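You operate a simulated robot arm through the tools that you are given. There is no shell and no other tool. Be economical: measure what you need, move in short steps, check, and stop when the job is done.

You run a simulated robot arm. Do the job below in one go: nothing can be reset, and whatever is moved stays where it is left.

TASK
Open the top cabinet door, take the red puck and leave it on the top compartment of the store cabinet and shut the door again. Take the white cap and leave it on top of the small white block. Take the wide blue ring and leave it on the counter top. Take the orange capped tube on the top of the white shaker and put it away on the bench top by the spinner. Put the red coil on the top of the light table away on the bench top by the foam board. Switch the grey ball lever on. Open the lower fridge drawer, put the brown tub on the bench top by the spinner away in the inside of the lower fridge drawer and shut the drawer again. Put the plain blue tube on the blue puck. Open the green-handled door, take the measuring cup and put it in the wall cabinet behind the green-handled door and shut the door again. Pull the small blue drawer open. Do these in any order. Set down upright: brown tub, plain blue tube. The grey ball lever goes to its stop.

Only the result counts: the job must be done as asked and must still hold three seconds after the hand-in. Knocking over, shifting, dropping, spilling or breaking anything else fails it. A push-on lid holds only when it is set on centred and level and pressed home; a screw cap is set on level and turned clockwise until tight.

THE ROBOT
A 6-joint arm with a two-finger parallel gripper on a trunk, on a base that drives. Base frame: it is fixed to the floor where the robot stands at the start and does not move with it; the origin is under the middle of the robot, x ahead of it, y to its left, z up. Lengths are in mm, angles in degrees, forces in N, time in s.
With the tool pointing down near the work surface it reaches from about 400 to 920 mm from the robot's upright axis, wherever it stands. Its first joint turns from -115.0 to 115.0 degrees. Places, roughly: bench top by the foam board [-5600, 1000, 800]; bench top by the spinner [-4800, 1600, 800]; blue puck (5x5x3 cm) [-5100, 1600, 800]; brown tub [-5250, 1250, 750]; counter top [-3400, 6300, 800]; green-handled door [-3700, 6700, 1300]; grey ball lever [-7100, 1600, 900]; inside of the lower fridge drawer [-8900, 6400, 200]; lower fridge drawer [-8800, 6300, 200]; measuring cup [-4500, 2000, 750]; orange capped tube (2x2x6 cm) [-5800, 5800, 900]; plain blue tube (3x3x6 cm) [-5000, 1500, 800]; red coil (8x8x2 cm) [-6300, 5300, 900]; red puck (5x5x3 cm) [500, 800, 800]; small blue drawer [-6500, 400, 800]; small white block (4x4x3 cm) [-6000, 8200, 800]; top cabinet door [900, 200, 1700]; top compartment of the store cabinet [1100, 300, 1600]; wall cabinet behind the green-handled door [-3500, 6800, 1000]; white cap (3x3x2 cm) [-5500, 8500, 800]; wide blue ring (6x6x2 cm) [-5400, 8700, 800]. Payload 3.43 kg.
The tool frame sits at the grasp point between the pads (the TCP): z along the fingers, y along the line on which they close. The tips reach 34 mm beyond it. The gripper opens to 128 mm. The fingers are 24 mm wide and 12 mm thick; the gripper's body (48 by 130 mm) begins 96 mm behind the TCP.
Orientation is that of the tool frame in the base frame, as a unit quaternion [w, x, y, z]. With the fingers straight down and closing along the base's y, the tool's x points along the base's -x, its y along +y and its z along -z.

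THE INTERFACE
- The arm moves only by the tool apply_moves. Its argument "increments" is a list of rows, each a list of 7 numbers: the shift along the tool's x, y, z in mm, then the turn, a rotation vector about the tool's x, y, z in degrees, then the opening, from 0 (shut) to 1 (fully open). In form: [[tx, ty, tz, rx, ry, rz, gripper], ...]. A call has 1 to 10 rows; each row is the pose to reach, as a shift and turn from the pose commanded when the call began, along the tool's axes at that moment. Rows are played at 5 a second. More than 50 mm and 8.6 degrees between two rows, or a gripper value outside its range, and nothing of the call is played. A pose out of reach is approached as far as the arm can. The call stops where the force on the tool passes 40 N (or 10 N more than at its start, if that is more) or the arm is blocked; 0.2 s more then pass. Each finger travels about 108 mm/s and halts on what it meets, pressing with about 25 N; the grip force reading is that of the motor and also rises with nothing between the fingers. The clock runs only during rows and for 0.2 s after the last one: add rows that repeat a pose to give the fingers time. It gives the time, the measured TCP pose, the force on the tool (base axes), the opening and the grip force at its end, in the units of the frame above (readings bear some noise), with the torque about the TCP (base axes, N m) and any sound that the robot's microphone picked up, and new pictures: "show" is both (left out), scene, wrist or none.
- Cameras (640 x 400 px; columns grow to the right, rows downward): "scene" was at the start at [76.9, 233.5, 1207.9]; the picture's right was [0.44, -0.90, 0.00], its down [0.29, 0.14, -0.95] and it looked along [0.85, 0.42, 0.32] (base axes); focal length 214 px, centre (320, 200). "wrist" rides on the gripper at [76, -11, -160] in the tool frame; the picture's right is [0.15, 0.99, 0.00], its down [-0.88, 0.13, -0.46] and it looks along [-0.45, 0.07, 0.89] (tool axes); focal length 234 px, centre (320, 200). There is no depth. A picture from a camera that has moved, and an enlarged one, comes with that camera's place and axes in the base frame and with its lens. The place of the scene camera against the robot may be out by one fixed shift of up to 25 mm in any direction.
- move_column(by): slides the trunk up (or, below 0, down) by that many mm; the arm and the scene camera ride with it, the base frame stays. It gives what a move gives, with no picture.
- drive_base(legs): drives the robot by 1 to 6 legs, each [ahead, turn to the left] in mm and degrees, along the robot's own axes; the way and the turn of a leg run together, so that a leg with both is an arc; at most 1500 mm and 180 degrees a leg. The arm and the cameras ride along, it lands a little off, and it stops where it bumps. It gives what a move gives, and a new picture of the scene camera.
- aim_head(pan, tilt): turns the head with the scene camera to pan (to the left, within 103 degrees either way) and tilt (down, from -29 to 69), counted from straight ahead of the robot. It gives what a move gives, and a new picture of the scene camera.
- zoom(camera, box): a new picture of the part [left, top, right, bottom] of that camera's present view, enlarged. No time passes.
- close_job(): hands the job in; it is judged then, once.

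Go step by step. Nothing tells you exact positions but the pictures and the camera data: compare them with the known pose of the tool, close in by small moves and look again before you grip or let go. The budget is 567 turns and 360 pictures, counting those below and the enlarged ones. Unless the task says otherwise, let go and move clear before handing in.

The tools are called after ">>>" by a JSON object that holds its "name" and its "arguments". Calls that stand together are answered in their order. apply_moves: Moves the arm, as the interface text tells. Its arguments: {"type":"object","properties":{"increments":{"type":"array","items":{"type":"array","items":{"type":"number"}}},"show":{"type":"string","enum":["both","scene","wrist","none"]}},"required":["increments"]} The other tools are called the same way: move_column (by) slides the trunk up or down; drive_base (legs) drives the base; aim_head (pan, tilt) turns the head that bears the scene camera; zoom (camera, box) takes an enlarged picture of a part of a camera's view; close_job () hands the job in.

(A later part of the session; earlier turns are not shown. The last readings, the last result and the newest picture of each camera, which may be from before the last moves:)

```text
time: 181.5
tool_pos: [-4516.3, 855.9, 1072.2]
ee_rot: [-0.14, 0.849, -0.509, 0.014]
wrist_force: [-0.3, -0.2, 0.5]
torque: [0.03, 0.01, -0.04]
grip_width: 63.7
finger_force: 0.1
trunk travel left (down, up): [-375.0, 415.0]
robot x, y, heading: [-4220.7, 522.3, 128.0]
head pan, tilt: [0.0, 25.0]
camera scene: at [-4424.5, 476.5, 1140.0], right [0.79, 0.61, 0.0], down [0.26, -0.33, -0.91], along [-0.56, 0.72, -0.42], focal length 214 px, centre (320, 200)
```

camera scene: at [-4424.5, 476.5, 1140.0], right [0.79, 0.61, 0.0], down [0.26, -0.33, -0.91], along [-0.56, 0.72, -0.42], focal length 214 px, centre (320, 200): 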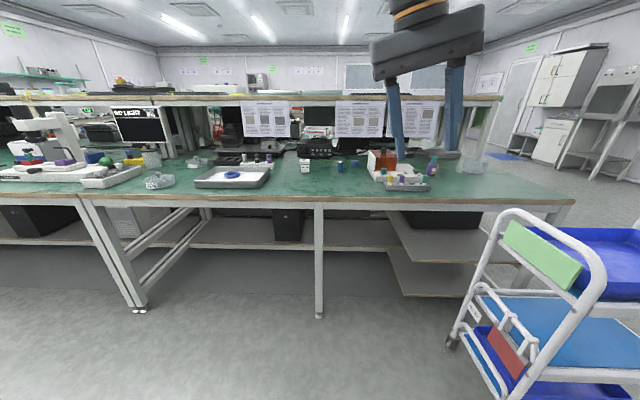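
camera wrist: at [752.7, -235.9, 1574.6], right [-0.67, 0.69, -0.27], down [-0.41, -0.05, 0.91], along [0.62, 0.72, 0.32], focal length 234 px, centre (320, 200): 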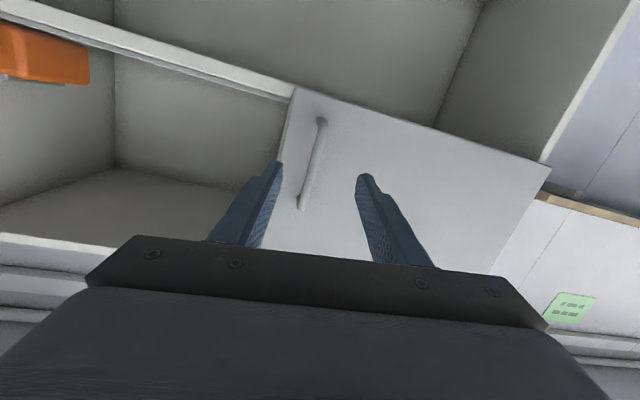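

>>> {"name": "zoom", "arguments": {"camera": "scene", "box": [270, 120, 510, 220]}}

>>> {"name": "zoom", "arguments": {"camera": "scene", "box": [60, 120, 300, 220]}}

```text
2.67 times, centred on (390, 170) of scene
camera zoom: at [-4424.5, 476.5, 1140.0], right [0.79, 0.61, 0.0], down [0.26, -0.33, -0.91], along [-0.56, 0.72, -0.42], focal length 572 px, centre (133, 280)
```

zoom: 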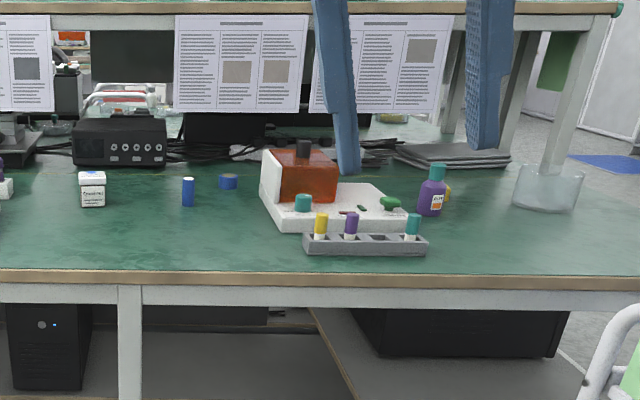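

```text
2.67 times, centred on (180, 170) of scene
camera zoom: at [-4424.5, 476.5, 1140.0], right [0.79, 0.61, 0.0], down [0.26, -0.33, -0.91], along [-0.56, 0.72, -0.42], focal length 572 px, centre (693, 280)
```

zoom: 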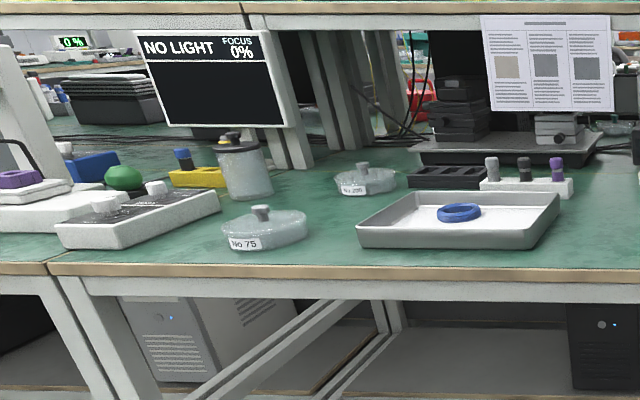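

>>> {"name": "zoom", "arguments": {"camera": "scene", "box": [285, 145, 365, 195]}}

>>> {"name": "zoom", "arguments": {"camera": "scene", "box": [365, 140, 505, 200]}}

```text
8.00 times, centred on (325, 170) of scene
camera zoom: at [-4424.5, 476.5, 1140.0], right [0.79, 0.61, 0.0], down [0.26, -0.33, -0.91], along [-0.56, 0.72, -0.42], focal length 1716 px, centre (280, 440)
```

zoom: 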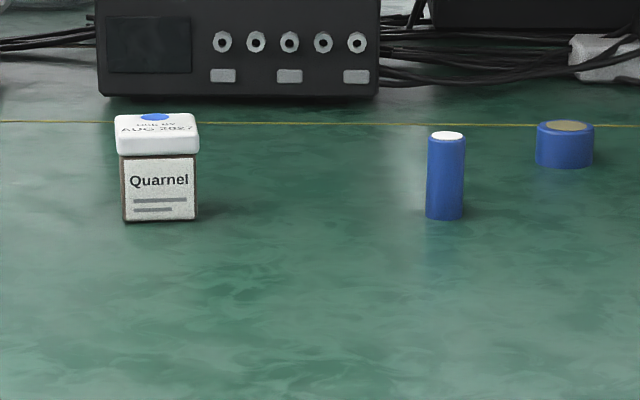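

```text
4.57 times, centred on (435, 170) of scene
camera zoom: at [-4424.5, 476.5, 1140.0], right [0.79, 0.61, 0.0], down [0.26, -0.33, -0.91], along [-0.56, 0.72, -0.42], focal length 980 px, centre (-206, 337)
```

zoom: 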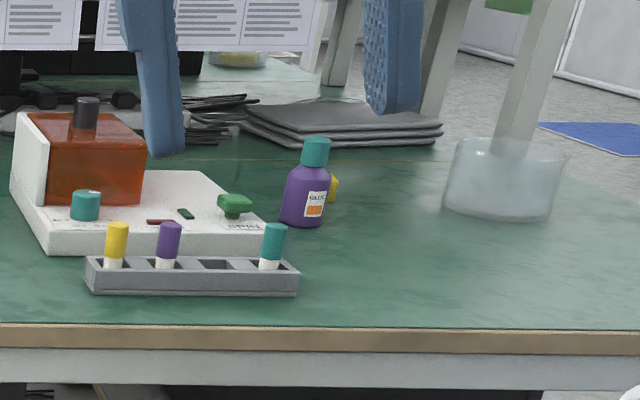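

The brown tub is the "Quarnel" jar, and the plain blue tube and blue puck are just beside it. I'll drive up to the bench and level the tool.

>>> {"name": "drive_base", "arguments": {"legs": [[560, 0]]}}

>>> {"name": "apply_moves", "arguments": {"increments": [[0, 0, 0, -7.3, 3.4, 0, 0.6], [0, 0, 0, -14.7, 6.9, 0, 0.7], [0, 0, 0, -14.7, 6.9, 0, 0.7]], "show": "wrist"}}

```text
time: 184.7
tool_pos: [-4855.1, 1294.6, 1073.6]
ee_rot: [-0.14, 0.849, -0.51, 0.014]
wrist_force: [0.7, 0.1, -0.3]
torque: [-0.01, 0.02, -0.01]
grip_width: 63.6
finger_force: 0.1
trunk travel left (down, up): [-375.0, 415.0]
robot x, y, heading: [-4561.2, 957.6, 127.7]
head pan, tilt: [0.0, 25.0]
camera scene: at [-4764.8, 916.4, 1140.0], right [0.79, 0.61, 0.0], down [0.26, -0.33, -0.91], along [-0.55, 0.72, -0.42], focal length 214 px, centre (320, 200)
```

scene: 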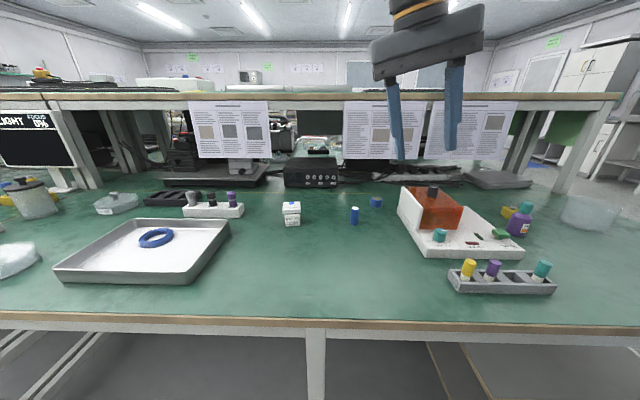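

```text
time: 185.5
tool_pos: [-4856.6, 1295.5, 1072.6]
ee_rot: [-0.14, 0.848, -0.511, 0.014]
wrist_force: [0.2, -0.3, 0.3]
torque: [-0.01, -0.01, -0.03]
grip_width: 89.6
finger_force: 0.0
out of reach, approached as far as the arm can: row 1, 2, 3
trunk travel left (down, up): [-375.0, 415.0]
robot x, y, heading: [-4563.1, 954.2, 127.7]
head pan, tilt: [0.0, 25.0]
camera wrist: at [-4836.2, 1200.0, 1220.6], right [-0.78, -0.56, -0.27], down [-0.61, 0.61, 0.51], along [-0.12, 0.56, -0.82], focal length 234 px, centre (320, 200)
```

wrist: 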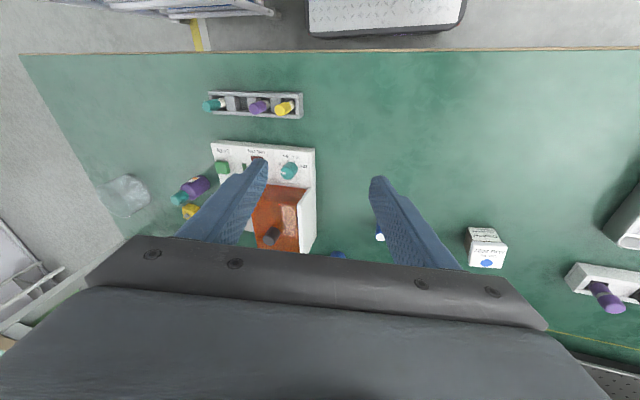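

The fold is too tight for a level tool; I'll reach outward while levelling.

>>> {"name": "apply_moves", "arguments": {"increments": [[-45, 0, 0, -7.3, 3.4, 0, 0.7], [-90, 0, 20, -14.7, 6.9, 0, 0.7], [-120, 0, 30, -14.7, 6.9, 0, 0.7], [-120, 0, 30, -14.7, 6.9, 0, 0.7]], "show": "wrist"}}

```text
time: 186.5
tool_pos: [-4907.0, 1405.9, 1055.9]
ee_rot: [-0.138, 0.848, -0.51, 0.027]
wrist_force: [1.2, 0.1, -0.7]
torque: [0.04, -0.01, 0.0]
grip_width: 89.9
finger_force: 0.1
out of reach, approached as far as the arm can: row 1, 2, 3, 4
trunk travel left (down, up): [-375.0, 415.0]
robot x, y, heading: [-4559.8, 954.3, 127.6]
head pan, tilt: [0.0, 25.0]
camera wrist: at [-4890.8, 1313.0, 1204.8], right [-0.78, -0.56, -0.27], down [-0.62, 0.62, 0.49], along [-0.11, 0.55, -0.83], focal length 234 px, centre (320, 200)
```

wrist: 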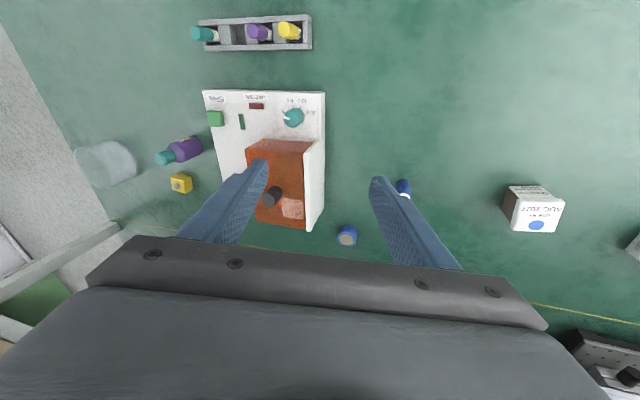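

The arm got into a flipped wrist configuration with a fixed 15° side tilt. I'll back into the aisle and look at the forearm to unwind it.

>>> {"name": "drive_base", "arguments": {"legs": [[-560, 0]]}}

>>> {"name": "aim_head", "arguments": {"pan": -30, "tilt": -10}}

```text
time: 189.8
tool_pos: [-4565.8, 954.7, 1055.1]
ee_rot: [-0.138, 0.853, -0.502, 0.025]
wrist_force: [0.6, -0.4, -0.2]
torque: [-0.02, -0.01, 0.01]
grip_width: 89.9
finger_force: 0.0
trunk travel left (down, up): [-375.0, 415.0]
robot x, y, heading: [-4209.1, 512.2, 128.8]
head pan, tilt: [0.0, 25.0]
camera scene: at [-4414.9, 468.7, 1139.9], right [0.78, 0.63, 0.0], down [0.26, -0.33, -0.91], along [-0.57, 0.71, -0.42], focal length 214 px, centre (320, 200)
```

scene: 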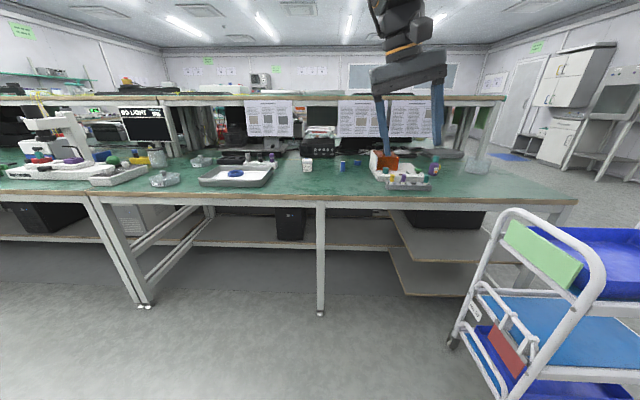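

```text
time: 190.8
tool_pos: [-4565.5, 955.1, 1056.3]
ee_rot: [-0.138, 0.853, -0.503, 0.026]
wrist_force: [0.4, -0.9, 1.0]
torque: [-0.03, 0.01, 0.0]
grip_width: 89.6
finger_force: 0.2
trunk travel left (down, up): [-375.0, 415.0]
robot x, y, heading: [-4212.2, 514.3, 129.2]
head pan, tilt: [-30.0, -10.0]
camera scene: at [-4370.1, 480.2, 1195.5], right [0.99, 0.15, 0.0], down [-0.03, 0.17, -0.98], along [-0.15, 0.97, 0.17], focal length 214 px, centre (320, 200)
```

scene: 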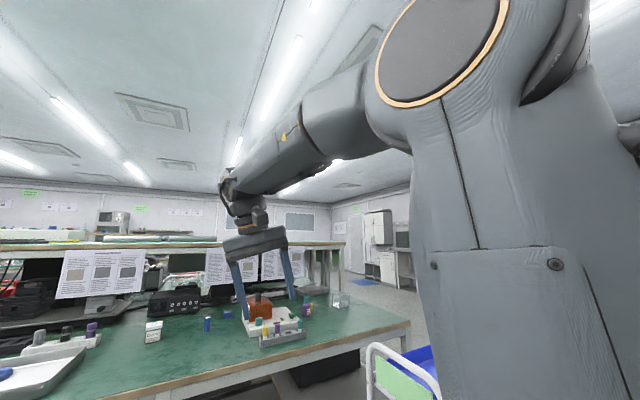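

The forearm is about level, so the tool needs to swing around it sideways to unflip. First I'll bring the commanded orientation back to the reachable one.

>>> {"name": "apply_moves", "arguments": {"increments": [[0, 0, 0, 8, -3.5, 0, 0.7], [0, 0, 0, 16, -7, 0, 0.7], [0, 0, 0, 24, -10.5, 0, 0.7], [0, 0, 0, 31, -13.8, 0, 0.7], [0, 0, 0, 39, -13.8, 0, 0.7], [0, 0, 0, 47, -13.8, 0, 0.7]], "show": "none"}}

```text
refused: row 1 steps farther than a row can; nothing moved
```

>>> {"name": "apply_moves", "arguments": {"increments": [[0, 0, 0, 7.5, -3, 0, 0.7], [0, 0, 0, 15, -6, 0, 0.7], [0, 0, 0, 22.5, -9, 0, 0.7], [0, 0, 0, 30, -12, 0, 0.7], [0, 0, 0, 37.5, -14, 0, 0.7], [0, 0, 0, 45, -14, 0, 0.7]], "show": "none"}}

```text
time: 192.2
tool_pos: [-4564.8, 955.7, 1057.4]
ee_rot: [-0.513, 0.732, -0.434, 0.115]
wrist_force: [0.4, 0.4, -1.2]
torque: [-0.01, 0.0, 0.04]
grip_width: 89.6
finger_force: 0.1
trunk travel left (down, up): [-375.0, 415.0]
robot x, y, heading: [-4210.8, 514.3, 128.7]
head pan, tilt: [-30.0, -10.0]
```

It moves freely to that side. Continuing the unwind: bring the tool nearly in line with the forearm.

>>> {"name": "apply_moves", "arguments": {"increments": [[-36, 9, -2.7, -2.1, -8.2, 0, 0.5], [-71, 18, -11, -4.2, -16.4, 0, 0.5], [-104, 27, -24, -6.3, -24.6, 0, 0.5], [-135, 35, -43, -8.4, -32.8, 0, 0.5], [-163, 42, -66, -10.5, -41, 0, 0.5], [-188, 48, -93, -12.6, -49.2, 0, 0.5], [-208, 54, -123, -14.7, -57.4, 0, 0.5]], "show": "none"}}

```text
time: 193.8
tool_pos: [-4795.3, 1027.8, 1121.1]
ee_rot: [-0.562, 0.754, -0.147, -0.305]
wrist_force: [0.1, -1.3, -1.3]
torque: [0.02, 0.01, 0.0]
grip_width: 63.9
finger_force: 0.1
trunk travel left (down, up): [-375.0, 415.0]
robot x, y, heading: [-4208.0, 515.5, 128.5]
head pan, tilt: [-30.0, -10.0]
```

>>> {"name": "apply_moves", "arguments": {"increments": [[-4.6, -14, -0.4, 3.3, -0.8, -7.8, 0.5], [-11, -27, -1.7, 6.5, -1.7, -15.6, 0.5], [-19, -39, -4, 9.8, -2.5, -23.4, 0.5], [-29, -50, -7, 13.1, -3.3, -31.2, 0.5], [-40, -59.5, -10.5, 16.4, -4.2, -39, 0.5], [-52, -67, -15, 19.6, -5, -46.8, 0.5], [-65, -72, -20, 22.9, -5.8, -54.6, 0.5], [-78, -75.5, -25, 26.2, -6.7, -62.4, 0.5], [-92, -77, -31, 29.5, -7.5, -70.2, 0.5], [-105, -76, -36.5, 32.7, -8.3, -77.9, 0.5]], "show": "none"}}

```text
time: 196.0
tool_pos: [-4810.3, 1020.5, 1232.9]
ee_rot: [0.815, -0.474, -0.316, -0.104]
wrist_force: [0.8, 0.7, 0.2]
torque: [-0.01, 0.0, -0.02]
grip_width: 64.1
finger_force: 0.0
out of reach, approached as far as the arm can: row 10
trunk travel left (down, up): [-375.0, 415.0]
robot x, y, heading: [-4210.6, 513.8, 128.6]
head pan, tilt: [-30.0, -10.0]
```

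>>> {"name": "apply_moves", "arguments": {"increments": [[-24, -21, 0, 5.1, -5.9, 2.9, 0.5], [-48, -42, -5, 10.2, -11.8, 5.8, 0.5], [-70, -61, -11, 15.3, -17.7, 8.8, 0.5], [-70, -61, -11, 15.3, -17.7, 8.8, 0.5]], "show": "none"}}

```text
time: 197.0
tool_pos: [-4890.0, 969.1, 1229.2]
ee_rot: [0.814, -0.404, -0.411, 0.069]
wrist_force: [-0.4, -0.1, 0.9]
torque: [-0.01, 0.04, -0.02]
grip_width: 63.8
finger_force: 0.1
trunk travel left (down, up): [-375.0, 415.0]
robot x, y, heading: [-4209.8, 513.8, 128.7]
head pan, tilt: [-30.0, -10.0]
```

The wrist was wound around the forearm; I'll continue unwinding by passing the tool over to the left and then down.

>>> {"name": "apply_moves", "arguments": {"increments": [[-20, -21, -4, 4.3, -5, 2.4, 0.5], [-40, -42, -11, 8.6, -10, 4.8, 0.5], [-59, -62, -19, 12.9, -15, 7.1, 0.5], [-77, -81, -29, 17.2, -20, 9.4, 0.5], [-93, -99, -40, 21.5, -25, 11.8, 0.5]], "show": "none"}}

```text
time: 198.2
tool_pos: [-4942.5, 837.7, 1229.5]
ee_rot: [0.755, -0.262, -0.514, 0.31]
wrist_force: [-0.3, -0.7, 0.1]
torque: [0.0, -0.02, 0.01]
grip_width: 63.8
finger_force: 0.0
trunk travel left (down, up): [-375.0, 415.0]
robot x, y, heading: [-4212.0, 515.5, 128.8]
head pan, tilt: [-30.0, -10.0]
```

>>> {"name": "apply_moves", "arguments": {"increments": [[-24, 28, -2.7, -6.5, -5.5, 0, 0.5], [-47.7, 55.4, -11, -12.9, -11.1, 0, 0.5], [-70, 81.7, -24, -19.4, -16.7, 0, 0.5], [-91, 106, -43, -25.8, -22.2, 0, 0.5], [-110, 128, -66, -32.3, -27.8, 0, 0.5], [-127, 147, -93, -38.7, -33.3, 0, 0.5], [-141, 163.5, -123, -45.2, -38.9, 0, 0.5], [-151, 176, -156, -51.6, -44.4, 0, 0.5], [-159, 184, -192, -58.1, -50, 0, 0.5], [-162.6, 189, -228, -64.5, -55.5, 0, 0.5]], "show": "none"}}

```text
time: 200.4
tool_pos: [-4807.4, 833.7, 913.0]
ee_rot: [-0.198, 0.441, 0.871, -0.091]
wrist_force: [-0.2, 0.7, -0.2]
torque: [0.05, 0.01, 0.0]
grip_width: 64.1
finger_force: 0.0
out of reach, approached as far as the arm can: row 10
trunk travel left (down, up): [-375.0, 415.0]
robot x, y, heading: [-4206.7, 515.5, 128.6]
head pan, tilt: [-30.0, -10.0]
```

>>> {"name": "apply_moves", "arguments": {"increments": [[-22, 28, -4, -6.5, -5.2, 0, 0.5], [-44, 56, -10, -13, -10.3, 0, 0.5], [-66, 83, -23, -19.6, -15.5, 0, 0.5], [-66, 83, -23, -19.6, -15.5, 0, 0.5]], "show": "none"}}

```text
time: 201.4
tool_pos: [-4693.5, 828.4, 851.1]
ee_rot: [-0.039, 0.452, 0.884, -0.114]
wrist_force: [0.1, 0.1, -0.2]
torque: [-0.01, 0.03, 0.02]
grip_width: 63.8
finger_force: 0.0
out of reach, approached as far as the arm can: row 1, 2, 3, 4
trunk travel left (down, up): [-375.0, 415.0]
robot x, y, heading: [-4209.8, 514.0, 128.8]
head pan, tilt: [-30.0, -10.0]
```

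The wrist is at the opposite limit, so it must be brought back up and then crossed straight through the forearm line. Going back up on the left.

>>> {"name": "apply_moves", "arguments": {"increments": [[22.7, -29.2, -2.7, 6.7, 5.2, 0, 0.5], [44.7, -57.7, -11, 13.4, 10.4, 0, 0.5], [66, -85, -24, 20.1, 15.6, 0, 0.5], [85.7, -110.4, -43, 26.9, 20.8, 0, 0.5], [103.6, -133.5, -66, 33.6, 26.1, 0, 0.5], [119, -153.5, -93, 40.3, 31.3, 0, 0.5], [132, -170, -123, 47, 36.5, 0, 0.5], [142, -183, -156, 53.7, 41.7, 0, 0.5], [149, -192, -192, 60.4, 46.9, 0, 0.5], [152.6, -196.7, -228, 67.2, 52.1, 0, 0.5]], "show": "none"}}

```text
time: 203.6
tool_pos: [-4902.6, 876.9, 1111.1]
ee_rot: [0.638, -0.359, -0.573, 0.369]
wrist_force: [-0.7, 0.1, 0.4]
torque: [0.06, 0.02, 0.0]
grip_width: 63.9
finger_force: 0.0
trunk travel left (down, up): [-375.0, 415.0]
robot x, y, heading: [-4213.1, 513.2, 129.0]
head pan, tilt: [-30.0, -10.0]
```

>>> {"name": "apply_moves", "arguments": {"increments": [[35, -3.5, -2.5, 0.8, 8.06, 0, 0.5], [69.4, -6.9, -10, 1.6, 16.1, 0, 0.5], [102.4, -10.2, -22, 2.4, 24.2, 0, 0.5], [133.3, -13.3, -39, 3.2, 32.2, 0, 0.5], [161.5, -16, -60, 4, 40.3, 0, 0.5]], "show": "scene"}}

```text
time: 204.8
tool_pos: [-4828.4, 1009.5, 1198.3]
ee_rot: [0.808, -0.442, -0.306, 0.241]
wrist_force: [0.1, -0.6, 0.0]
torque: [0.0, -0.02, -0.02]
grip_width: 64.1
finger_force: 0.0
trunk travel left (down, up): [-375.0, 415.0]
robot x, y, heading: [-4213.1, 515.4, 129.0]
head pan, tilt: [-30.0, -10.0]
camera scene: at [-4370.1, 480.1, 1195.6], right [0.99, 0.15, 0.0], down [-0.03, 0.17, -0.98], along [-0.15, 0.97, 0.17], focal length 214 px, centre (320, 200)
```

scene: 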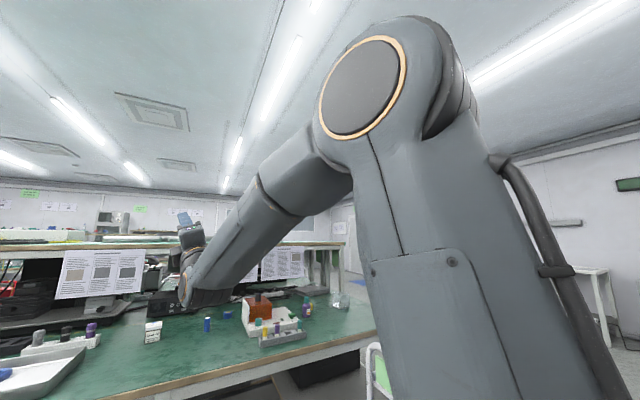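

The tool is now in the arm's plane, above the forearm line. Crossing straight down through it.

>>> {"name": "apply_moves", "arguments": {"increments": [[-11.5, 35, -2.7, -8.1, -2.6, 0, 0.5], [-22.6, 69.5, -11, -16.2, -5.3, 0, 0.5], [-33.4, 102.3, -24, -24.3, -7.9, 0, 0.5], [-43.3, 133, -43, -32.3, -10.5, 0, 0.5], [-52.4, 160.7, -66, -40.4, -13.2, 0, 0.5], [-60.2, 184.7, -93, -48.5, -15.8, 0, 0.5], [-66.8, 205, -123, -56.6, -18.4, 0, 0.5], [-71.8, 220.4, -156, -64.7, -21.1, 0, 0.5], [-75.3, 231, -192, -72.8, -23.7, 0, 0.5]], "show": "none"}}

```text
time: 206.8
tool_pos: [-4774.5, 963.9, 898.8]
ee_rot: [-0.313, 0.777, 0.538, -0.093]
wrist_force: [0.4, -0.5, 1.0]
torque: [-0.01, -0.01, 0.0]
grip_width: 63.8
finger_force: 0.0
out of reach, approached as far as the arm can: row 7, 8
trunk travel left (down, up): [-375.0, 415.0]
robot x, y, heading: [-4209.2, 509.6, 128.8]
head pan, tilt: [-30.0, -10.0]
```

>>> {"name": "apply_moves", "arguments": {"increments": [[-11.5, 35, -2.7, -8.1, -2.6, 0, 0.5], [-22.6, 69.5, -11, -16.2, -5.3, 0, 0.5], [-33.4, 102.3, -24, -24.3, -7.9, 0, 0.5], [-43.3, 133, -53, -32.3, -10.5, 0, 0.5], [-47, 144, -70, -36.3, -11.7, 0, 0.5], [-47, 144, -70, -36.3, -11.7, 0, 0.5]], "show": "none"}}

```text
time: 208.2
tool_pos: [-4647.2, 864.2, 859.3]
ee_rot: [-0.001, 0.822, 0.57, 0.001]
wrist_force: [0.3, 0.1, -0.2]
torque: [0.03, 0.01, 0.06]
grip_width: 64.2
finger_force: 0.1
trunk travel left (down, up): [-375.0, 415.0]
robot x, y, heading: [-4210.1, 513.7, 128.6]
head pan, tilt: [-30.0, -10.0]
```

The wrist is unwound and the tool is level. Now I'll turn the tool yaw back to its original relation, raising it a bit.

>>> {"name": "apply_moves", "arguments": {"increments": [[0, 0, -10, 0, 0, 8.5, 0.5], [0, 0, -20, 0, 0, 17, 0.5], [0, 0, -30, 0, 0, 25.5, 0.5], [0, 0, -40, 0, 0, 34, 0.5], [0, 0, -50, 0, 0, 42.5, 0.5], [0, 0, -60, 0, 0, 51, 0.5], [0, 0, -70, 0, 0, 59.5, 0.5], [0, 0, -80, 0, 0, 68, 0.5], [0, 0, -90, 0, 0, 76.5, 0.5], [0, 0, -100, 0, 0, 85, 0.5]], "show": "none"}}

>>> {"name": "apply_moves", "arguments": {"increments": [[0, 0, -10, 0, 0, 8.5, 0.7], [0, 0, -20, 0, 0, 17, 0.7], [0, 0, -30, 0, 0, 25.5, 0.7], [0, 0, -40, 0, 0, 34, 0.7], [0, 0, -40, 0, 0, 36, 0.7]], "show": "none"}}

>>> {"name": "drive_base", "arguments": {"legs": [[545, 0]]}}

>>> {"name": "aim_head", "arguments": {"pan": 0, "tilt": 30}}

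```text
time: 210.4
tool_pos: [-4645.9, 862.9, 958.3]
ee_rot: [-0.001, 0.991, -0.137, -0.001]
wrist_force: [0.3, 0.8, -0.4]
torque: [-0.03, 0.03, 0.02]
grip_width: 64.1
finger_force: 0.0
trunk travel left (down, up): [-375.0, 415.0]
robot x, y, heading: [-4212.2, 513.6, 128.7]
head pan, tilt: [-30.0, -10.0]
```

```text
time: 211.6
tool_pos: [-4647.2, 863.3, 997.9]
ee_rot: [-0.001, 0.9, -0.435, -0.001]
wrist_force: [-0.5, 0.4, 0.0]
torque: [0.02, -0.03, -0.02]
grip_width: 89.7
finger_force: 0.1
trunk travel left (down, up): [-375.0, 415.0]
robot x, y, heading: [-4208.5, 512.6, 128.5]
head pan, tilt: [-30.0, -10.0]
```

```text
time: 214.7
tool_pos: [-4988.3, 1287.5, 998.2]
ee_rot: [-0.001, 0.901, -0.434, 0.0]
wrist_force: [0.0, 0.5, -0.5]
torque: [0.01, -0.01, 0.02]
grip_width: 89.6
finger_force: 0.2
trunk travel left (down, up): [-375.0, 415.0]
robot x, y, heading: [-4550.7, 937.0, 129.0]
head pan, tilt: [-30.0, -10.0]
camera scene: at [-4711.4, 904.8, 1195.6], right [0.99, 0.15, 0.0], down [-0.03, 0.17, -0.98], along [-0.15, 0.97, 0.17], focal length 214 px, centre (320, 200)
```

scene: 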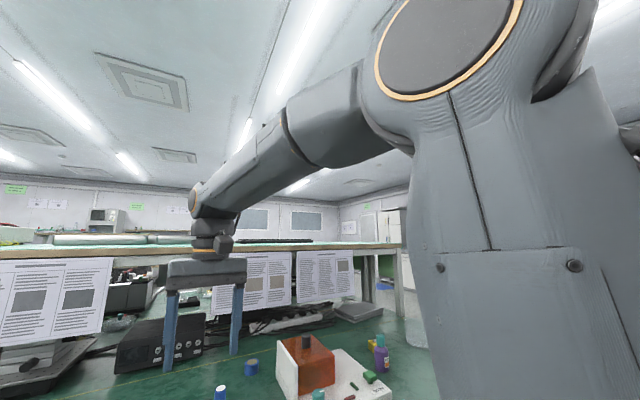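

```text
time: 215.8
tool_pos: [-4988.3, 1285.7, 998.1]
ee_rot: [-0.002, 0.901, -0.433, -0.001]
wrist_force: [-0.8, -0.2, 0.5]
torque: [0.01, 0.01, 0.01]
grip_width: 89.9
finger_force: 0.0
trunk travel left (down, up): [-375.0, 415.0]
robot x, y, heading: [-4550.0, 935.9, 128.7]
head pan, tilt: [0.0, 30.0]
camera scene: at [-4755.1, 892.0, 1132.1], right [0.78, 0.63, 0.0], down [0.31, -0.39, -0.87], along [-0.54, 0.68, -0.5], focal length 214 px, centre (320, 200)
```

scene: 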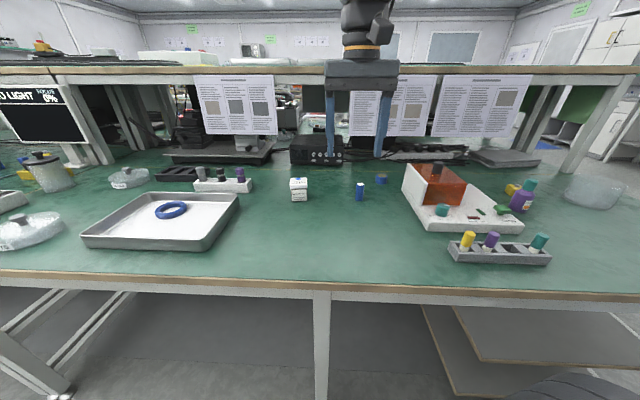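

>>> {"name": "apply_moves", "arguments": {"increments": [[0, 0, 0, 0, 0, 0, 0.7]], "show": "wrist"}}

```text
time: 216.2
tool_pos: [-4988.5, 1286.8, 999.1]
ee_rot: [-0.002, 0.901, -0.434, -0.001]
wrist_force: [-0.9, 0.4, 0.5]
torque: [0.01, 0.03, 0.04]
grip_width: 89.7
finger_force: 0.0
trunk travel left (down, up): [-375.0, 415.0]
robot x, y, heading: [-4549.7, 938.7, 129.0]
head pan, tilt: [0.0, 30.0]
camera wrist: at [-4932.0, 1235.2, 1157.5], right [-0.68, -0.73, 0.0], down [-0.65, 0.61, 0.46], along [-0.33, 0.31, -0.89], focal length 234 px, centre (320, 200)
```

wrist: 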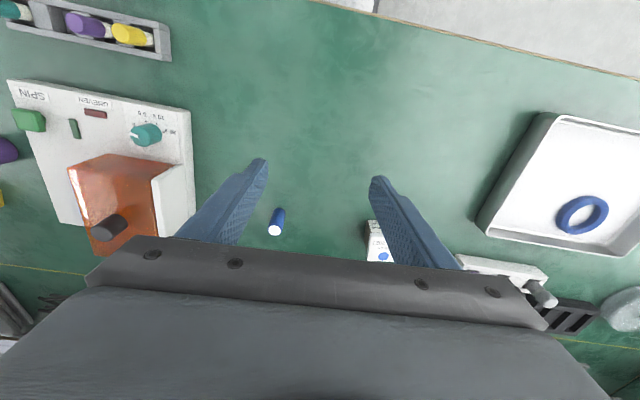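

The plain blue tube is at about [-5032, 1423] on a bench top at z 800. Moving above it.

>>> {"name": "apply_moves", "arguments": {"increments": [[-45, -17, 0, 0, 0, 0, 0.6], [-90, -34, 0, 0, 0, 0, 0.6], [-134, -51, 10, 0, 0, 0, 0.6], [-134, -51, 55, 0, 0, 0, 0.6], [-134, -51, 90, 0, 0, 0, 0.6]], "show": "wrist"}}

```text
time: 217.4
tool_pos: [-5033.4, 1422.6, 907.7]
ee_rot: [-0.001, 0.901, -0.434, -0.001]
wrist_force: [0.0, -0.1, 1.1]
torque: [0.02, 0.02, -0.03]
grip_width: 76.8
finger_force: 0.0
trunk travel left (down, up): [-375.0, 415.0]
robot x, y, heading: [-4548.8, 941.2, 128.6]
head pan, tilt: [0.0, 30.0]
camera wrist: at [-4976.6, 1370.4, 1067.4], right [-0.68, -0.73, 0.0], down [-0.65, 0.61, 0.46], along [-0.33, 0.32, -0.89], focal length 234 px, centre (320, 200)
```

wrist: 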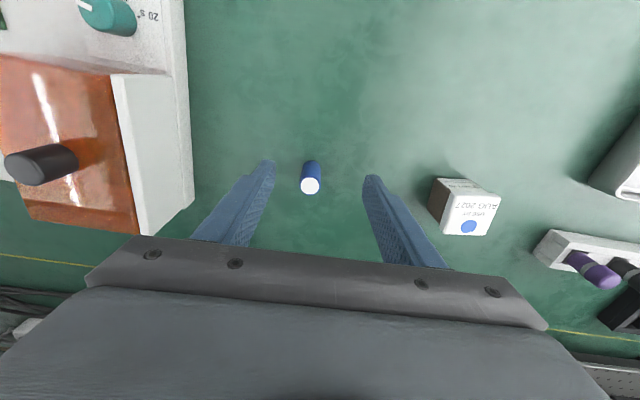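

>>> {"name": "apply_moves", "arguments": {"increments": [[-15, -9, 5, 0, 0, 0, 0.6], [-15, -9, 50, 0, 0, 0, 0.6]], "show": "wrist"}}

```text
time: 218.0
tool_pos: [-5034.6, 1442.2, 859.9]
ee_rot: [-0.002, 0.901, -0.434, -0.003]
wrist_force: [0.4, 0.3, 0.1]
torque: [0.04, 0.03, -0.04]
grip_width: 77.0
finger_force: 0.1
trunk travel left (down, up): [-375.0, 415.0]
robot x, y, heading: [-4549.4, 936.0, 128.8]
head pan, tilt: [0.0, 30.0]
camera wrist: at [-4978.5, 1389.6, 1018.6], right [-0.68, -0.73, 0.0], down [-0.65, 0.6, 0.46], along [-0.33, 0.32, -0.89], focal length 234 px, centre (320, 200)
```

wrist: 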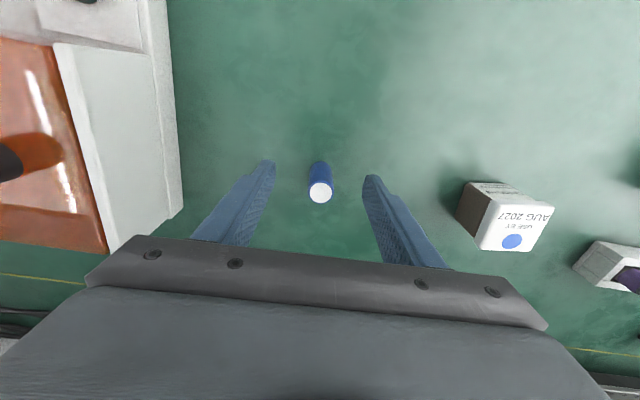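

Centred. Lowering to 845 and gripping.

>>> {"name": "apply_moves", "arguments": {"increments": [[0, 0, 14, 0, 0, 0, 0.6], [0, 0, 14, 0, 0, 0, 0.2], [0, 0, 14, 0, 0, 0, 0.05], [0, 0, 14, 0, 0, 0, 0.05], [0, 0, 14, 0, 0, 0, 0.05]], "show": "none"}}

>>> {"name": "apply_moves", "arguments": {"increments": [[0, 0, -40, 0, 0, 0, 0.05], [0, 0, -80, 0, 0, 0, 0.05], [0, 0, -85, 0, 0, 0, 0.05]], "show": "wrist"}}

```text
time: 219.2
tool_pos: [-5035.8, 1442.0, 844.0]
ee_rot: [-0.002, 0.901, -0.434, -0.001]
wrist_force: [-0.4, 0.7, 0.9]
torque: [0.01, -0.01, 0.02]
grip_width: 6.3
finger_force: 0.0
trunk travel left (down, up): [-375.0, 415.0]
robot x, y, heading: [-4555.2, 940.0, 128.9]
head pan, tilt: [0.0, 30.0]
```

```text
time: 220.0
tool_pos: [-5034.7, 1440.4, 930.3]
ee_rot: [-0.002, 0.901, -0.434, -0.001]
wrist_force: [-0.1, -0.2, -0.4]
torque: [0.03, -0.01, 0.03]
grip_width: 6.4
finger_force: 0.1
trunk travel left (down, up): [-375.0, 415.0]
robot x, y, heading: [-4551.0, 935.8, 128.9]
head pan, tilt: [0.0, 30.0]
camera wrist: at [-4978.8, 1388.6, 1089.2], right [-0.68, -0.73, 0.0], down [-0.65, 0.61, 0.46], along [-0.33, 0.31, -0.89], focal length 234 px, centre (320, 200)
```

wrist: 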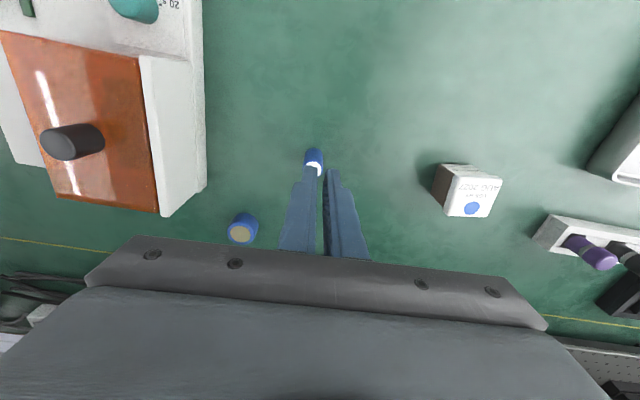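

The fingers closed above the tube: the bench is lower, about z 747. Re-triangulated tube at [-5050, 1459]. Retrying at the right depth.

>>> {"name": "apply_moves", "arguments": {"increments": [[-24, 0, 0, 0, 0, 0, 0.6], [-24, 0, 45, 0, 0, 0, 0.6], [-24, 0, 85, 0, 0, 0, 0.6], [-24, 0, 85, 0, 0, 0, 0.6]], "show": "wrist"}}

```text
time: 221.0
tool_pos: [-5049.6, 1461.3, 842.4]
ee_rot: [-0.001, 0.901, -0.433, -0.002]
wrist_force: [0.8, 0.6, 0.4]
torque: [0.04, -0.01, 0.0]
grip_width: 76.8
finger_force: 0.0
trunk travel left (down, up): [-375.0, 415.0]
robot x, y, heading: [-4549.3, 939.6, 128.8]
head pan, tilt: [0.0, 30.0]
camera wrist: at [-4992.6, 1409.1, 1002.8], right [-0.68, -0.73, 0.0], down [-0.65, 0.61, 0.46], along [-0.33, 0.31, -0.89], focal length 234 px, centre (320, 200)
```

wrist: 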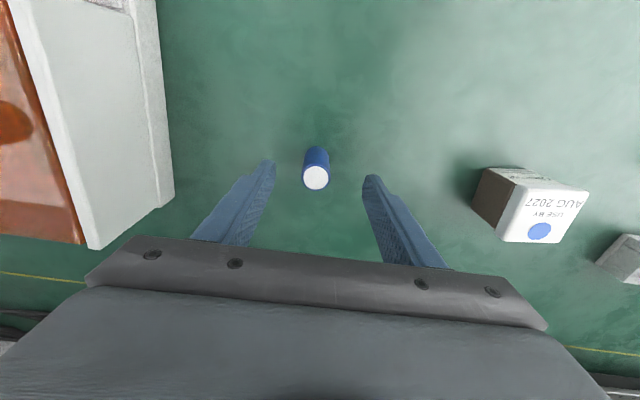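

Aligned on the tool axis. Lowering and gripping.

>>> {"name": "apply_moves", "arguments": {"increments": [[0, -2, 25, 0, 0, 0, 0.6], [0, -3, 48, 0, 0, 0, 0.6], [0, -3, 48, 0, 0, 0, 0.3], [0, -3, 48, 0, 0, 0, 0.1], [0, -3, 48, 0, 0, 0, 0.1], [0, -3, 48, 0, 0, 0, 0.1]], "show": "wrist"}}

```text
time: 222.4
tool_pos: [-5046.1, 1461.9, 794.9]
ee_rot: [-0.002, 0.901, -0.433, -0.002]
wrist_force: [-0.6, 0.4, 0.1]
torque: [0.01, -0.01, -0.02]
grip_width: 25.3
finger_force: 25.2
trunk travel left (down, up): [-375.0, 415.0]
robot x, y, heading: [-4552.7, 939.3, 129.0]
head pan, tilt: [0.0, 30.0]
camera wrist: at [-4990.7, 1411.2, 954.5], right [-0.68, -0.73, 0.0], down [-0.65, 0.61, 0.46], along [-0.33, 0.31, -0.89], focal length 234 px, centre (320, 200)
```

wrist: 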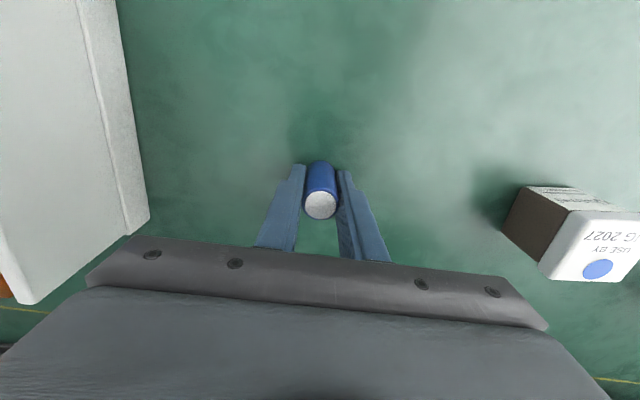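

Tube held. Lifting and moving toward the blue puck for a closer look.

>>> {"name": "apply_moves", "arguments": {"increments": [[0, 0, -45, 0, 0, 0, 0.1], [0, 0, -85, 0, 0, 0, 0.1], [-20, -40, -85, 0, 0, 0, 0.1], [-40, -80, -85, 0, 0, 0, 0.1], [-60, -98, -85, 0, 0, 0, 0.1]], "show": "wrist"}}

```text
time: 223.6
tool_pos: [-5007.2, 1570.0, 881.6]
ee_rot: [-0.001, 0.901, -0.434, -0.002]
wrist_force: [-0.8, 0.4, -0.7]
torque: [-0.04, 0.02, -0.01]
grip_width: 25.5
finger_force: 24.4
trunk travel left (down, up): [-375.0, 415.0]
robot x, y, heading: [-4553.1, 936.4, 128.9]
head pan, tilt: [0.0, 30.0]
camera wrist: at [-4950.8, 1518.4, 1042.5], right [-0.68, -0.73, 0.0], down [-0.65, 0.61, 0.46], along [-0.33, 0.31, -0.89], focal length 234 px, centre (320, 200)
```

wrist: 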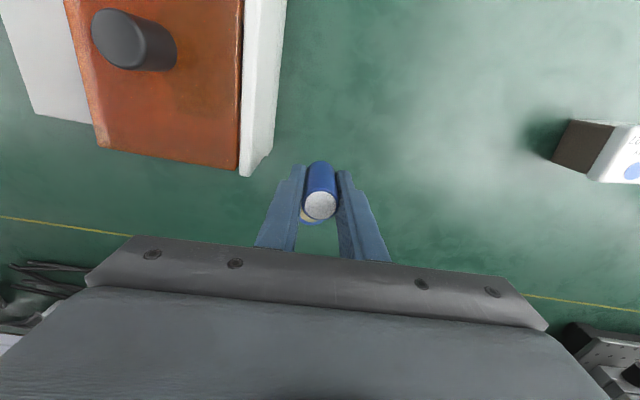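

Puck triangulates to about [-5051, 1624], top near z 780. Moving the tube over it.

>>> {"name": "apply_moves", "arguments": {"increments": [[-35, 0, 0, 0, 0, 0, 0.1], [-70, 1, 0, 0, 0, 0, 0.1], [-70, 1, 25, 0, 0, 0, 0.1], [-70, 1, 45, 0, 0, 0, 0.1]], "show": "wrist"}}

>>> {"name": "zoom", "arguments": {"camera": "scene", "box": [340, 140, 440, 205]}}

```text
time: 224.6
tool_pos: [-5050.8, 1623.2, 838.0]
ee_rot: [-0.001, 0.901, -0.433, -0.001]
wrist_force: [-0.4, 0.1, 0.1]
torque: [0.0, 0.01, 0.01]
grip_width: 25.1
finger_force: 24.8
trunk travel left (down, up): [-375.0, 415.0]
robot x, y, heading: [-4549.3, 936.0, 129.3]
head pan, tilt: [0.0, 30.0]
camera wrist: at [-4994.9, 1571.8, 996.3], right [-0.68, -0.73, 0.0], down [-0.65, 0.61, 0.46], along [-0.33, 0.31, -0.89], focal length 234 px, centre (320, 200)
```

wrist: 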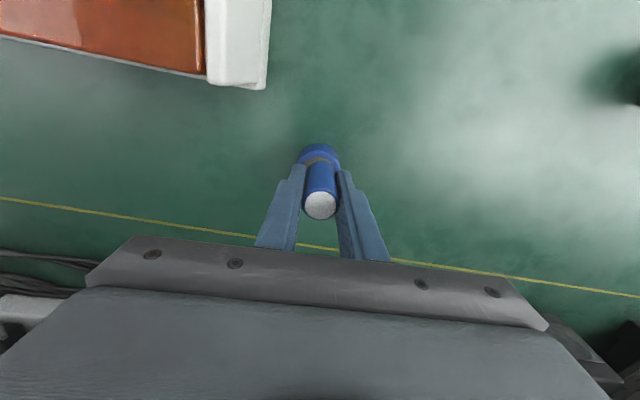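

```text
6.15 times, centred on (390, 172) of scene
camera zoom: at [-4755.1, 891.9, 1132.0], right [0.78, 0.63, 0.0], down [0.31, -0.39, -0.87], along [-0.54, 0.67, -0.5], focal length 1320 px, centre (-111, 369)
```

zoom: 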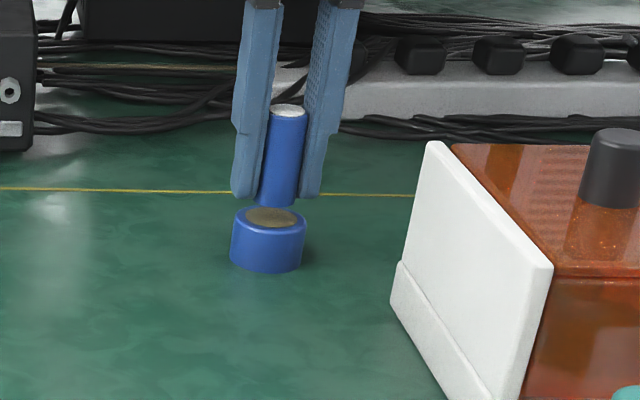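

The tube is about 4 mm right of the puck's centre. Correcting and lowering onto it.

>>> {"name": "apply_moves", "arguments": {"increments": [[0, 4, 0, 0, 0, 0, 0.1], [0, 4, 6, 0, 0, 0, 0.1], [0, 4, 10, 0, 0, 0, 0.1]], "show": "none"}}

>>> {"name": "zoom", "arguments": {"camera": "scene", "box": [340, 140, 440, 205]}}

```text
time: 225.4
tool_pos: [-5054.0, 1622.3, 827.0]
ee_rot: [-0.001, 0.901, -0.434, -0.002]
wrist_force: [0.1, 0.2, -1.2]
torque: [-0.01, 0.02, 0.01]
grip_width: 25.1
finger_force: 24.8
trunk travel left (down, up): [-375.0, 415.0]
robot x, y, heading: [-4552.5, 939.2, 128.5]
head pan, tilt: [0.0, 30.0]
```

```text
6.15 times, centred on (390, 172) of scene
camera zoom: at [-4755.1, 892.0, 1132.0], right [0.78, 0.63, 0.0], down [0.31, -0.39, -0.87], along [-0.54, 0.67, -0.5], focal length 1320 px, centre (-111, 369)
```

zoom: 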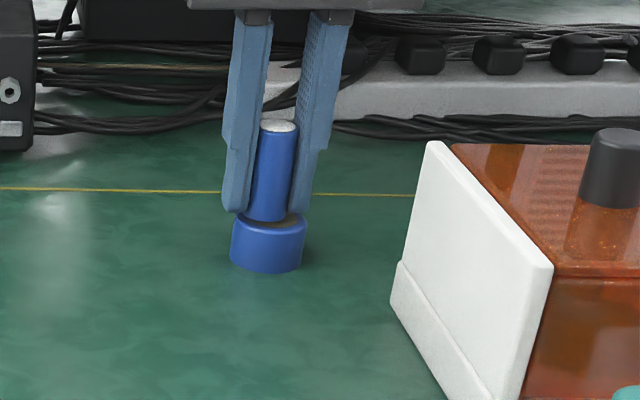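

>>> {"name": "apply_moves", "arguments": {"increments": [[0, 0, 1.5, 0, 0, 0, 0.1], [0, 0, 3, 0, 0, 0, 0.1]], "show": "none"}}

```text
time: 226.0
tool_pos: [-5054.9, 1621.5, 825.3]
ee_rot: [-0.001, 0.901, -0.434, 0.0]
wrist_force: [0.5, 0.0, -0.6]
torque: [-0.02, 0.01, 0.03]
grip_width: 25.2
finger_force: 25.3
trunk travel left (down, up): [-375.0, 415.0]
robot x, y, heading: [-4549.9, 940.4, 129.0]
head pan, tilt: [0.0, 30.0]
```

>>> {"name": "apply_moves", "arguments": {"increments": [[0, 0, 1.5, 0, 0, 0, 0.1], [0, 0, 3, 0, 0, 0, 0.1]], "show": "none"}}

```text
time: 226.6
tool_pos: [-5055.5, 1622.1, 823.4]
ee_rot: [-0.002, 0.901, -0.434, -0.002]
wrist_force: [2.4, -1.2, 9.8]
torque: [-0.03, -0.07, -0.02]
grip_width: 25.3
finger_force: 24.7
trunk travel left (down, up): [-375.0, 415.0]
robot x, y, heading: [-4554.8, 938.2, 129.0]
head pan, tilt: [0.0, 30.0]
```

Contact made (10 N). Releasing and rising.

>>> {"name": "apply_moves", "arguments": {"increments": [[0, 0, 0, 0, 0, 0, 0.25], [0, 0, 0, 0, 0, 0, 0.4], [0, 0, 0, 0, 0, 0, 0.5], [0, 0, -40, 0, 0, 0, 0.5], [0, 0, -85, 0, 0, 0, 0.5], [0, 0, -130, 0, 0, 0, 0.5]], "show": "wrist"}}

>>> {"name": "zoom", "arguments": {"camera": "scene", "box": [270, 120, 510, 220]}}

```text
time: 228.0
tool_pos: [-5054.0, 1620.9, 950.4]
ee_rot: [0.0, 0.901, -0.434, 0.0]
wrist_force: [0.9, 0.5, -1.0]
torque: [-0.02, -0.02, 0.01]
grip_width: 63.5
finger_force: 0.0
trunk travel left (down, up): [-375.0, 415.0]
robot x, y, heading: [-4551.8, 935.1, 129.0]
head pan, tilt: [0.0, 30.0]
camera wrist: at [-4997.5, 1569.0, 1110.4], right [-0.68, -0.73, 0.0], down [-0.65, 0.61, 0.46], along [-0.33, 0.31, -0.89], focal length 234 px, centre (320, 200)
```

wrist: 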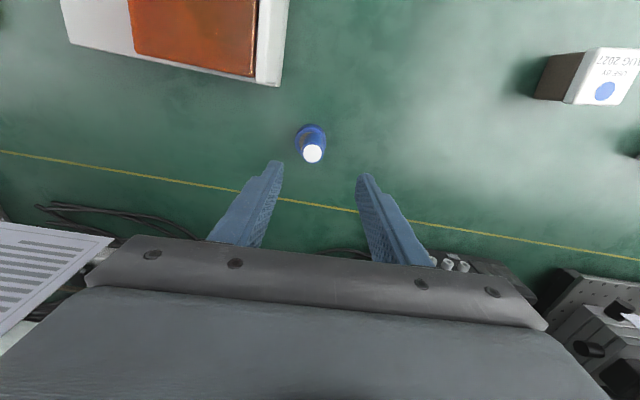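

```text
2.67 times, centred on (390, 170) of scene
camera zoom: at [-4755.3, 892.2, 1131.9], right [0.78, 0.63, 0.0], down [0.31, -0.39, -0.87], along [-0.54, 0.67, -0.5], focal length 572 px, centre (133, 280)
```

zoom: 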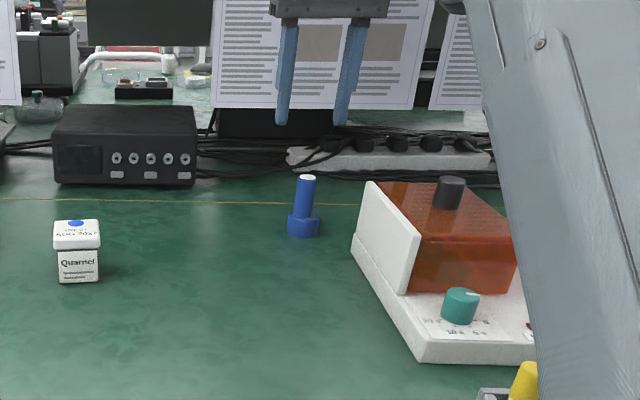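

Tube stands on the puck. Next: the small blue drawer further left along this bench. I'll retract and drive down the aisle.

>>> {"name": "apply_moves", "arguments": {"increments": [[45, 0, -15, 0, 0, 0, 0.5], [90, 0, -30, 0, 0, 0, 0.5], [135, 0, -45, 0, 0, 0, 0.5], [180, 0, -50, 0, 0, 0, 0.5], [225, 0, -50, 0, 0, 0, 0.5], [270, 0, -50, 0, 0, 0, 0.5]], "show": "none"}}

>>> {"name": "drive_base", "arguments": {"legs": [[-500, 0], [0, 89.5], [1250, 0], [500, 0], [0, -89.5]]}}

```text
time: 229.4
tool_pos: [-4885.3, 1407.8, 997.6]
ee_rot: [-0.001, 0.901, -0.434, 0.0]
wrist_force: [0.6, 0.2, -0.4]
torque: [-0.04, -0.05, 0.0]
grip_width: 64.2
finger_force: 0.1
trunk travel left (down, up): [-375.0, 415.0]
robot x, y, heading: [-4552.7, 940.0, 128.9]
head pan, tilt: [0.0, 30.0]
```

```text
time: 248.4
tool_pos: [-5914.7, -94.7, 998.0]
ee_rot: [-0.001, 0.902, -0.431, -0.002]
wrist_force: [0.2, -0.2, -0.1]
torque: [0.02, -0.02, -0.04]
grip_width: 64.1
finger_force: 0.1
trunk travel left (down, up): [-375.0, 415.0]
robot x, y, heading: [-5580.1, -560.5, 129.4]
head pan, tilt: [0.0, 30.0]
camera scene: at [-5781.5, -610.2, 1132.0], right [0.77, 0.63, 0.0], down [0.32, -0.39, -0.87], along [-0.55, 0.67, -0.5], focal length 214 px, centre (320, 200)
```

scene: 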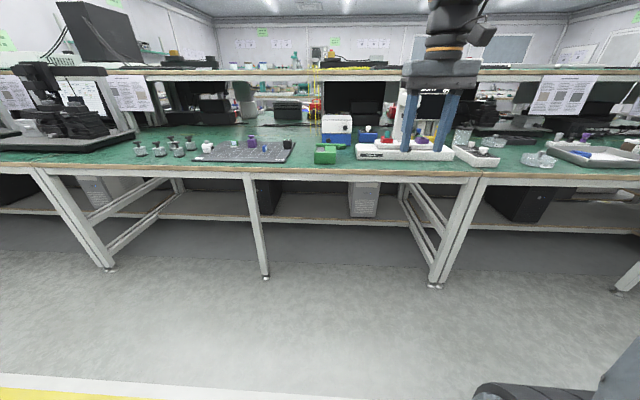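

>>> {"name": "zoom", "arguments": {"camera": "scene", "box": [270, 90, 460, 180]}}

```text
3.37 times, centred on (365, 135) of scene
camera zoom: at [-5781.5, -610.2, 1132.0], right [0.77, 0.63, 0.0], down [0.32, -0.39, -0.87], along [-0.55, 0.67, -0.5], focal length 722 px, centre (168, 419)
```

zoom: 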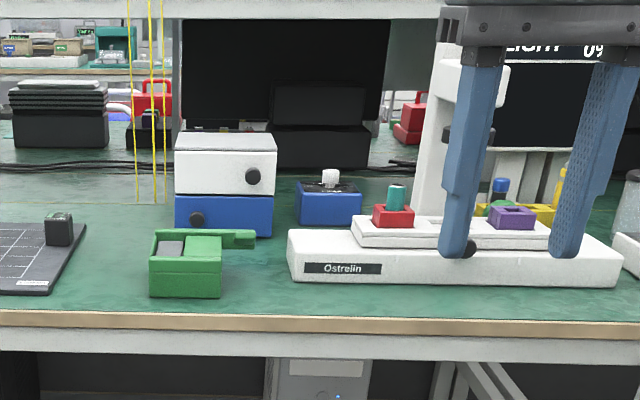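

The blue drawer is the lower one in the small two-drawer box, with a black knob; a green gadget stands in front of it. I'll drive closer for a better look.

>>> {"name": "drive_base", "arguments": {"legs": [[0, 7], [620, 0], [0, -7.5]]}}

>>> {"name": "apply_moves", "arguments": {"increments": [[0, 0, 0, 0, 0, 0, 0.5]], "show": "wrist"}}

```text
time: 253.1
tool_pos: [-6353.6, 333.1, 998.9]
ee_rot: [-0.002, 0.9, -0.437, 0.0]
wrist_force: [-0.4, 0.9, -0.4]
torque: [-0.01, 0.0, 0.01]
grip_width: 64.0
finger_force: 0.0
trunk travel left (down, up): [-375.0, 415.0]
robot x, y, heading: [-6020.2, -139.6, 128.5]
head pan, tilt: [0.0, 30.0]
camera scene: at [-6225.4, -183.8, 1132.0], right [0.78, 0.62, 0.0], down [0.31, -0.39, -0.87], along [-0.54, 0.68, -0.5], focal length 214 px, centre (320, 200)
```

scene: 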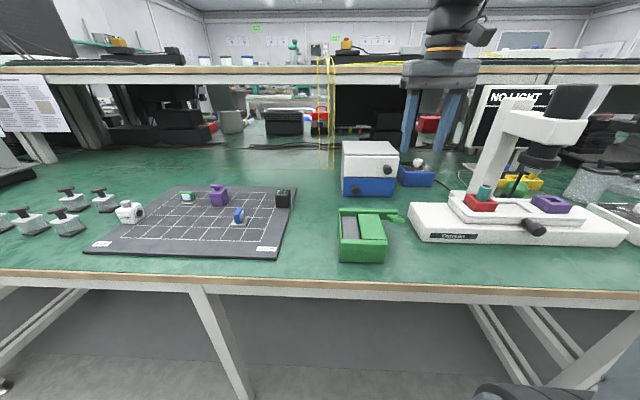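

```text
time: 253.5
tool_pos: [-6352.9, 333.9, 999.6]
ee_rot: [-0.002, 0.9, -0.436, -0.001]
wrist_force: [-0.4, -0.5, 0.2]
torque: [-0.01, 0.02, 0.0]
grip_width: 64.1
finger_force: 0.1
trunk travel left (down, up): [-375.0, 415.0]
robot x, y, heading: [-6021.4, -137.1, 128.5]
head pan, tilt: [0.0, 30.0]
camera wrist: at [-6297.3, 281.6, 1158.2], right [-0.69, -0.73, 0.0], down [-0.65, 0.61, 0.46], along [-0.33, 0.32, -0.89], focal length 234 px, centre (320, 200)
```

wrist: 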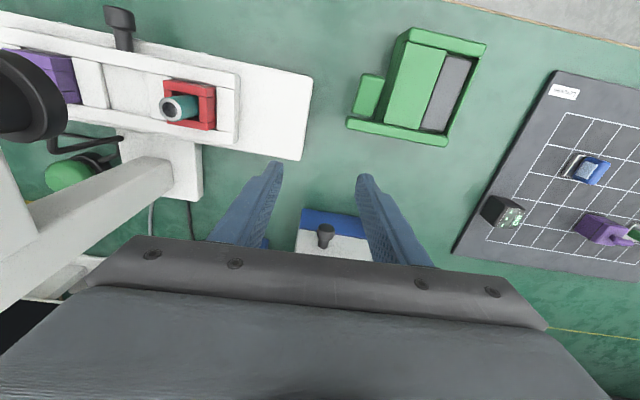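

The drawer front has about 150 mm of clearance to the green gadget. I'll zoom in on the knobs.

>>> {"name": "zoom", "arguments": {"camera": "scene", "box": [320, 120, 450, 200]}}

```text
4.92 times, centred on (385, 160) of scene
camera zoom: at [-6225.5, -183.9, 1132.0], right [0.78, 0.62, 0.0], down [0.31, -0.39, -0.87], along [-0.54, 0.68, -0.5], focal length 1056 px, centre (0, 397)
```

zoom: 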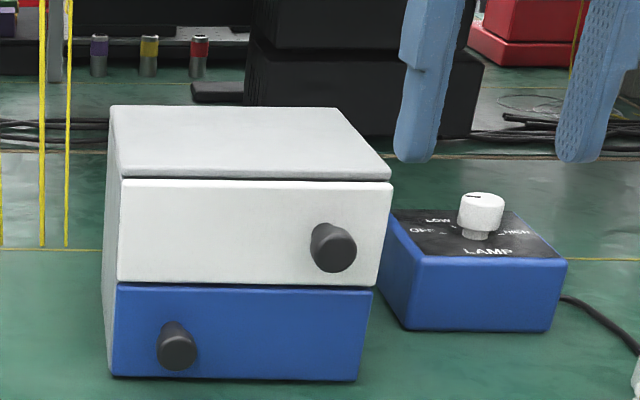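

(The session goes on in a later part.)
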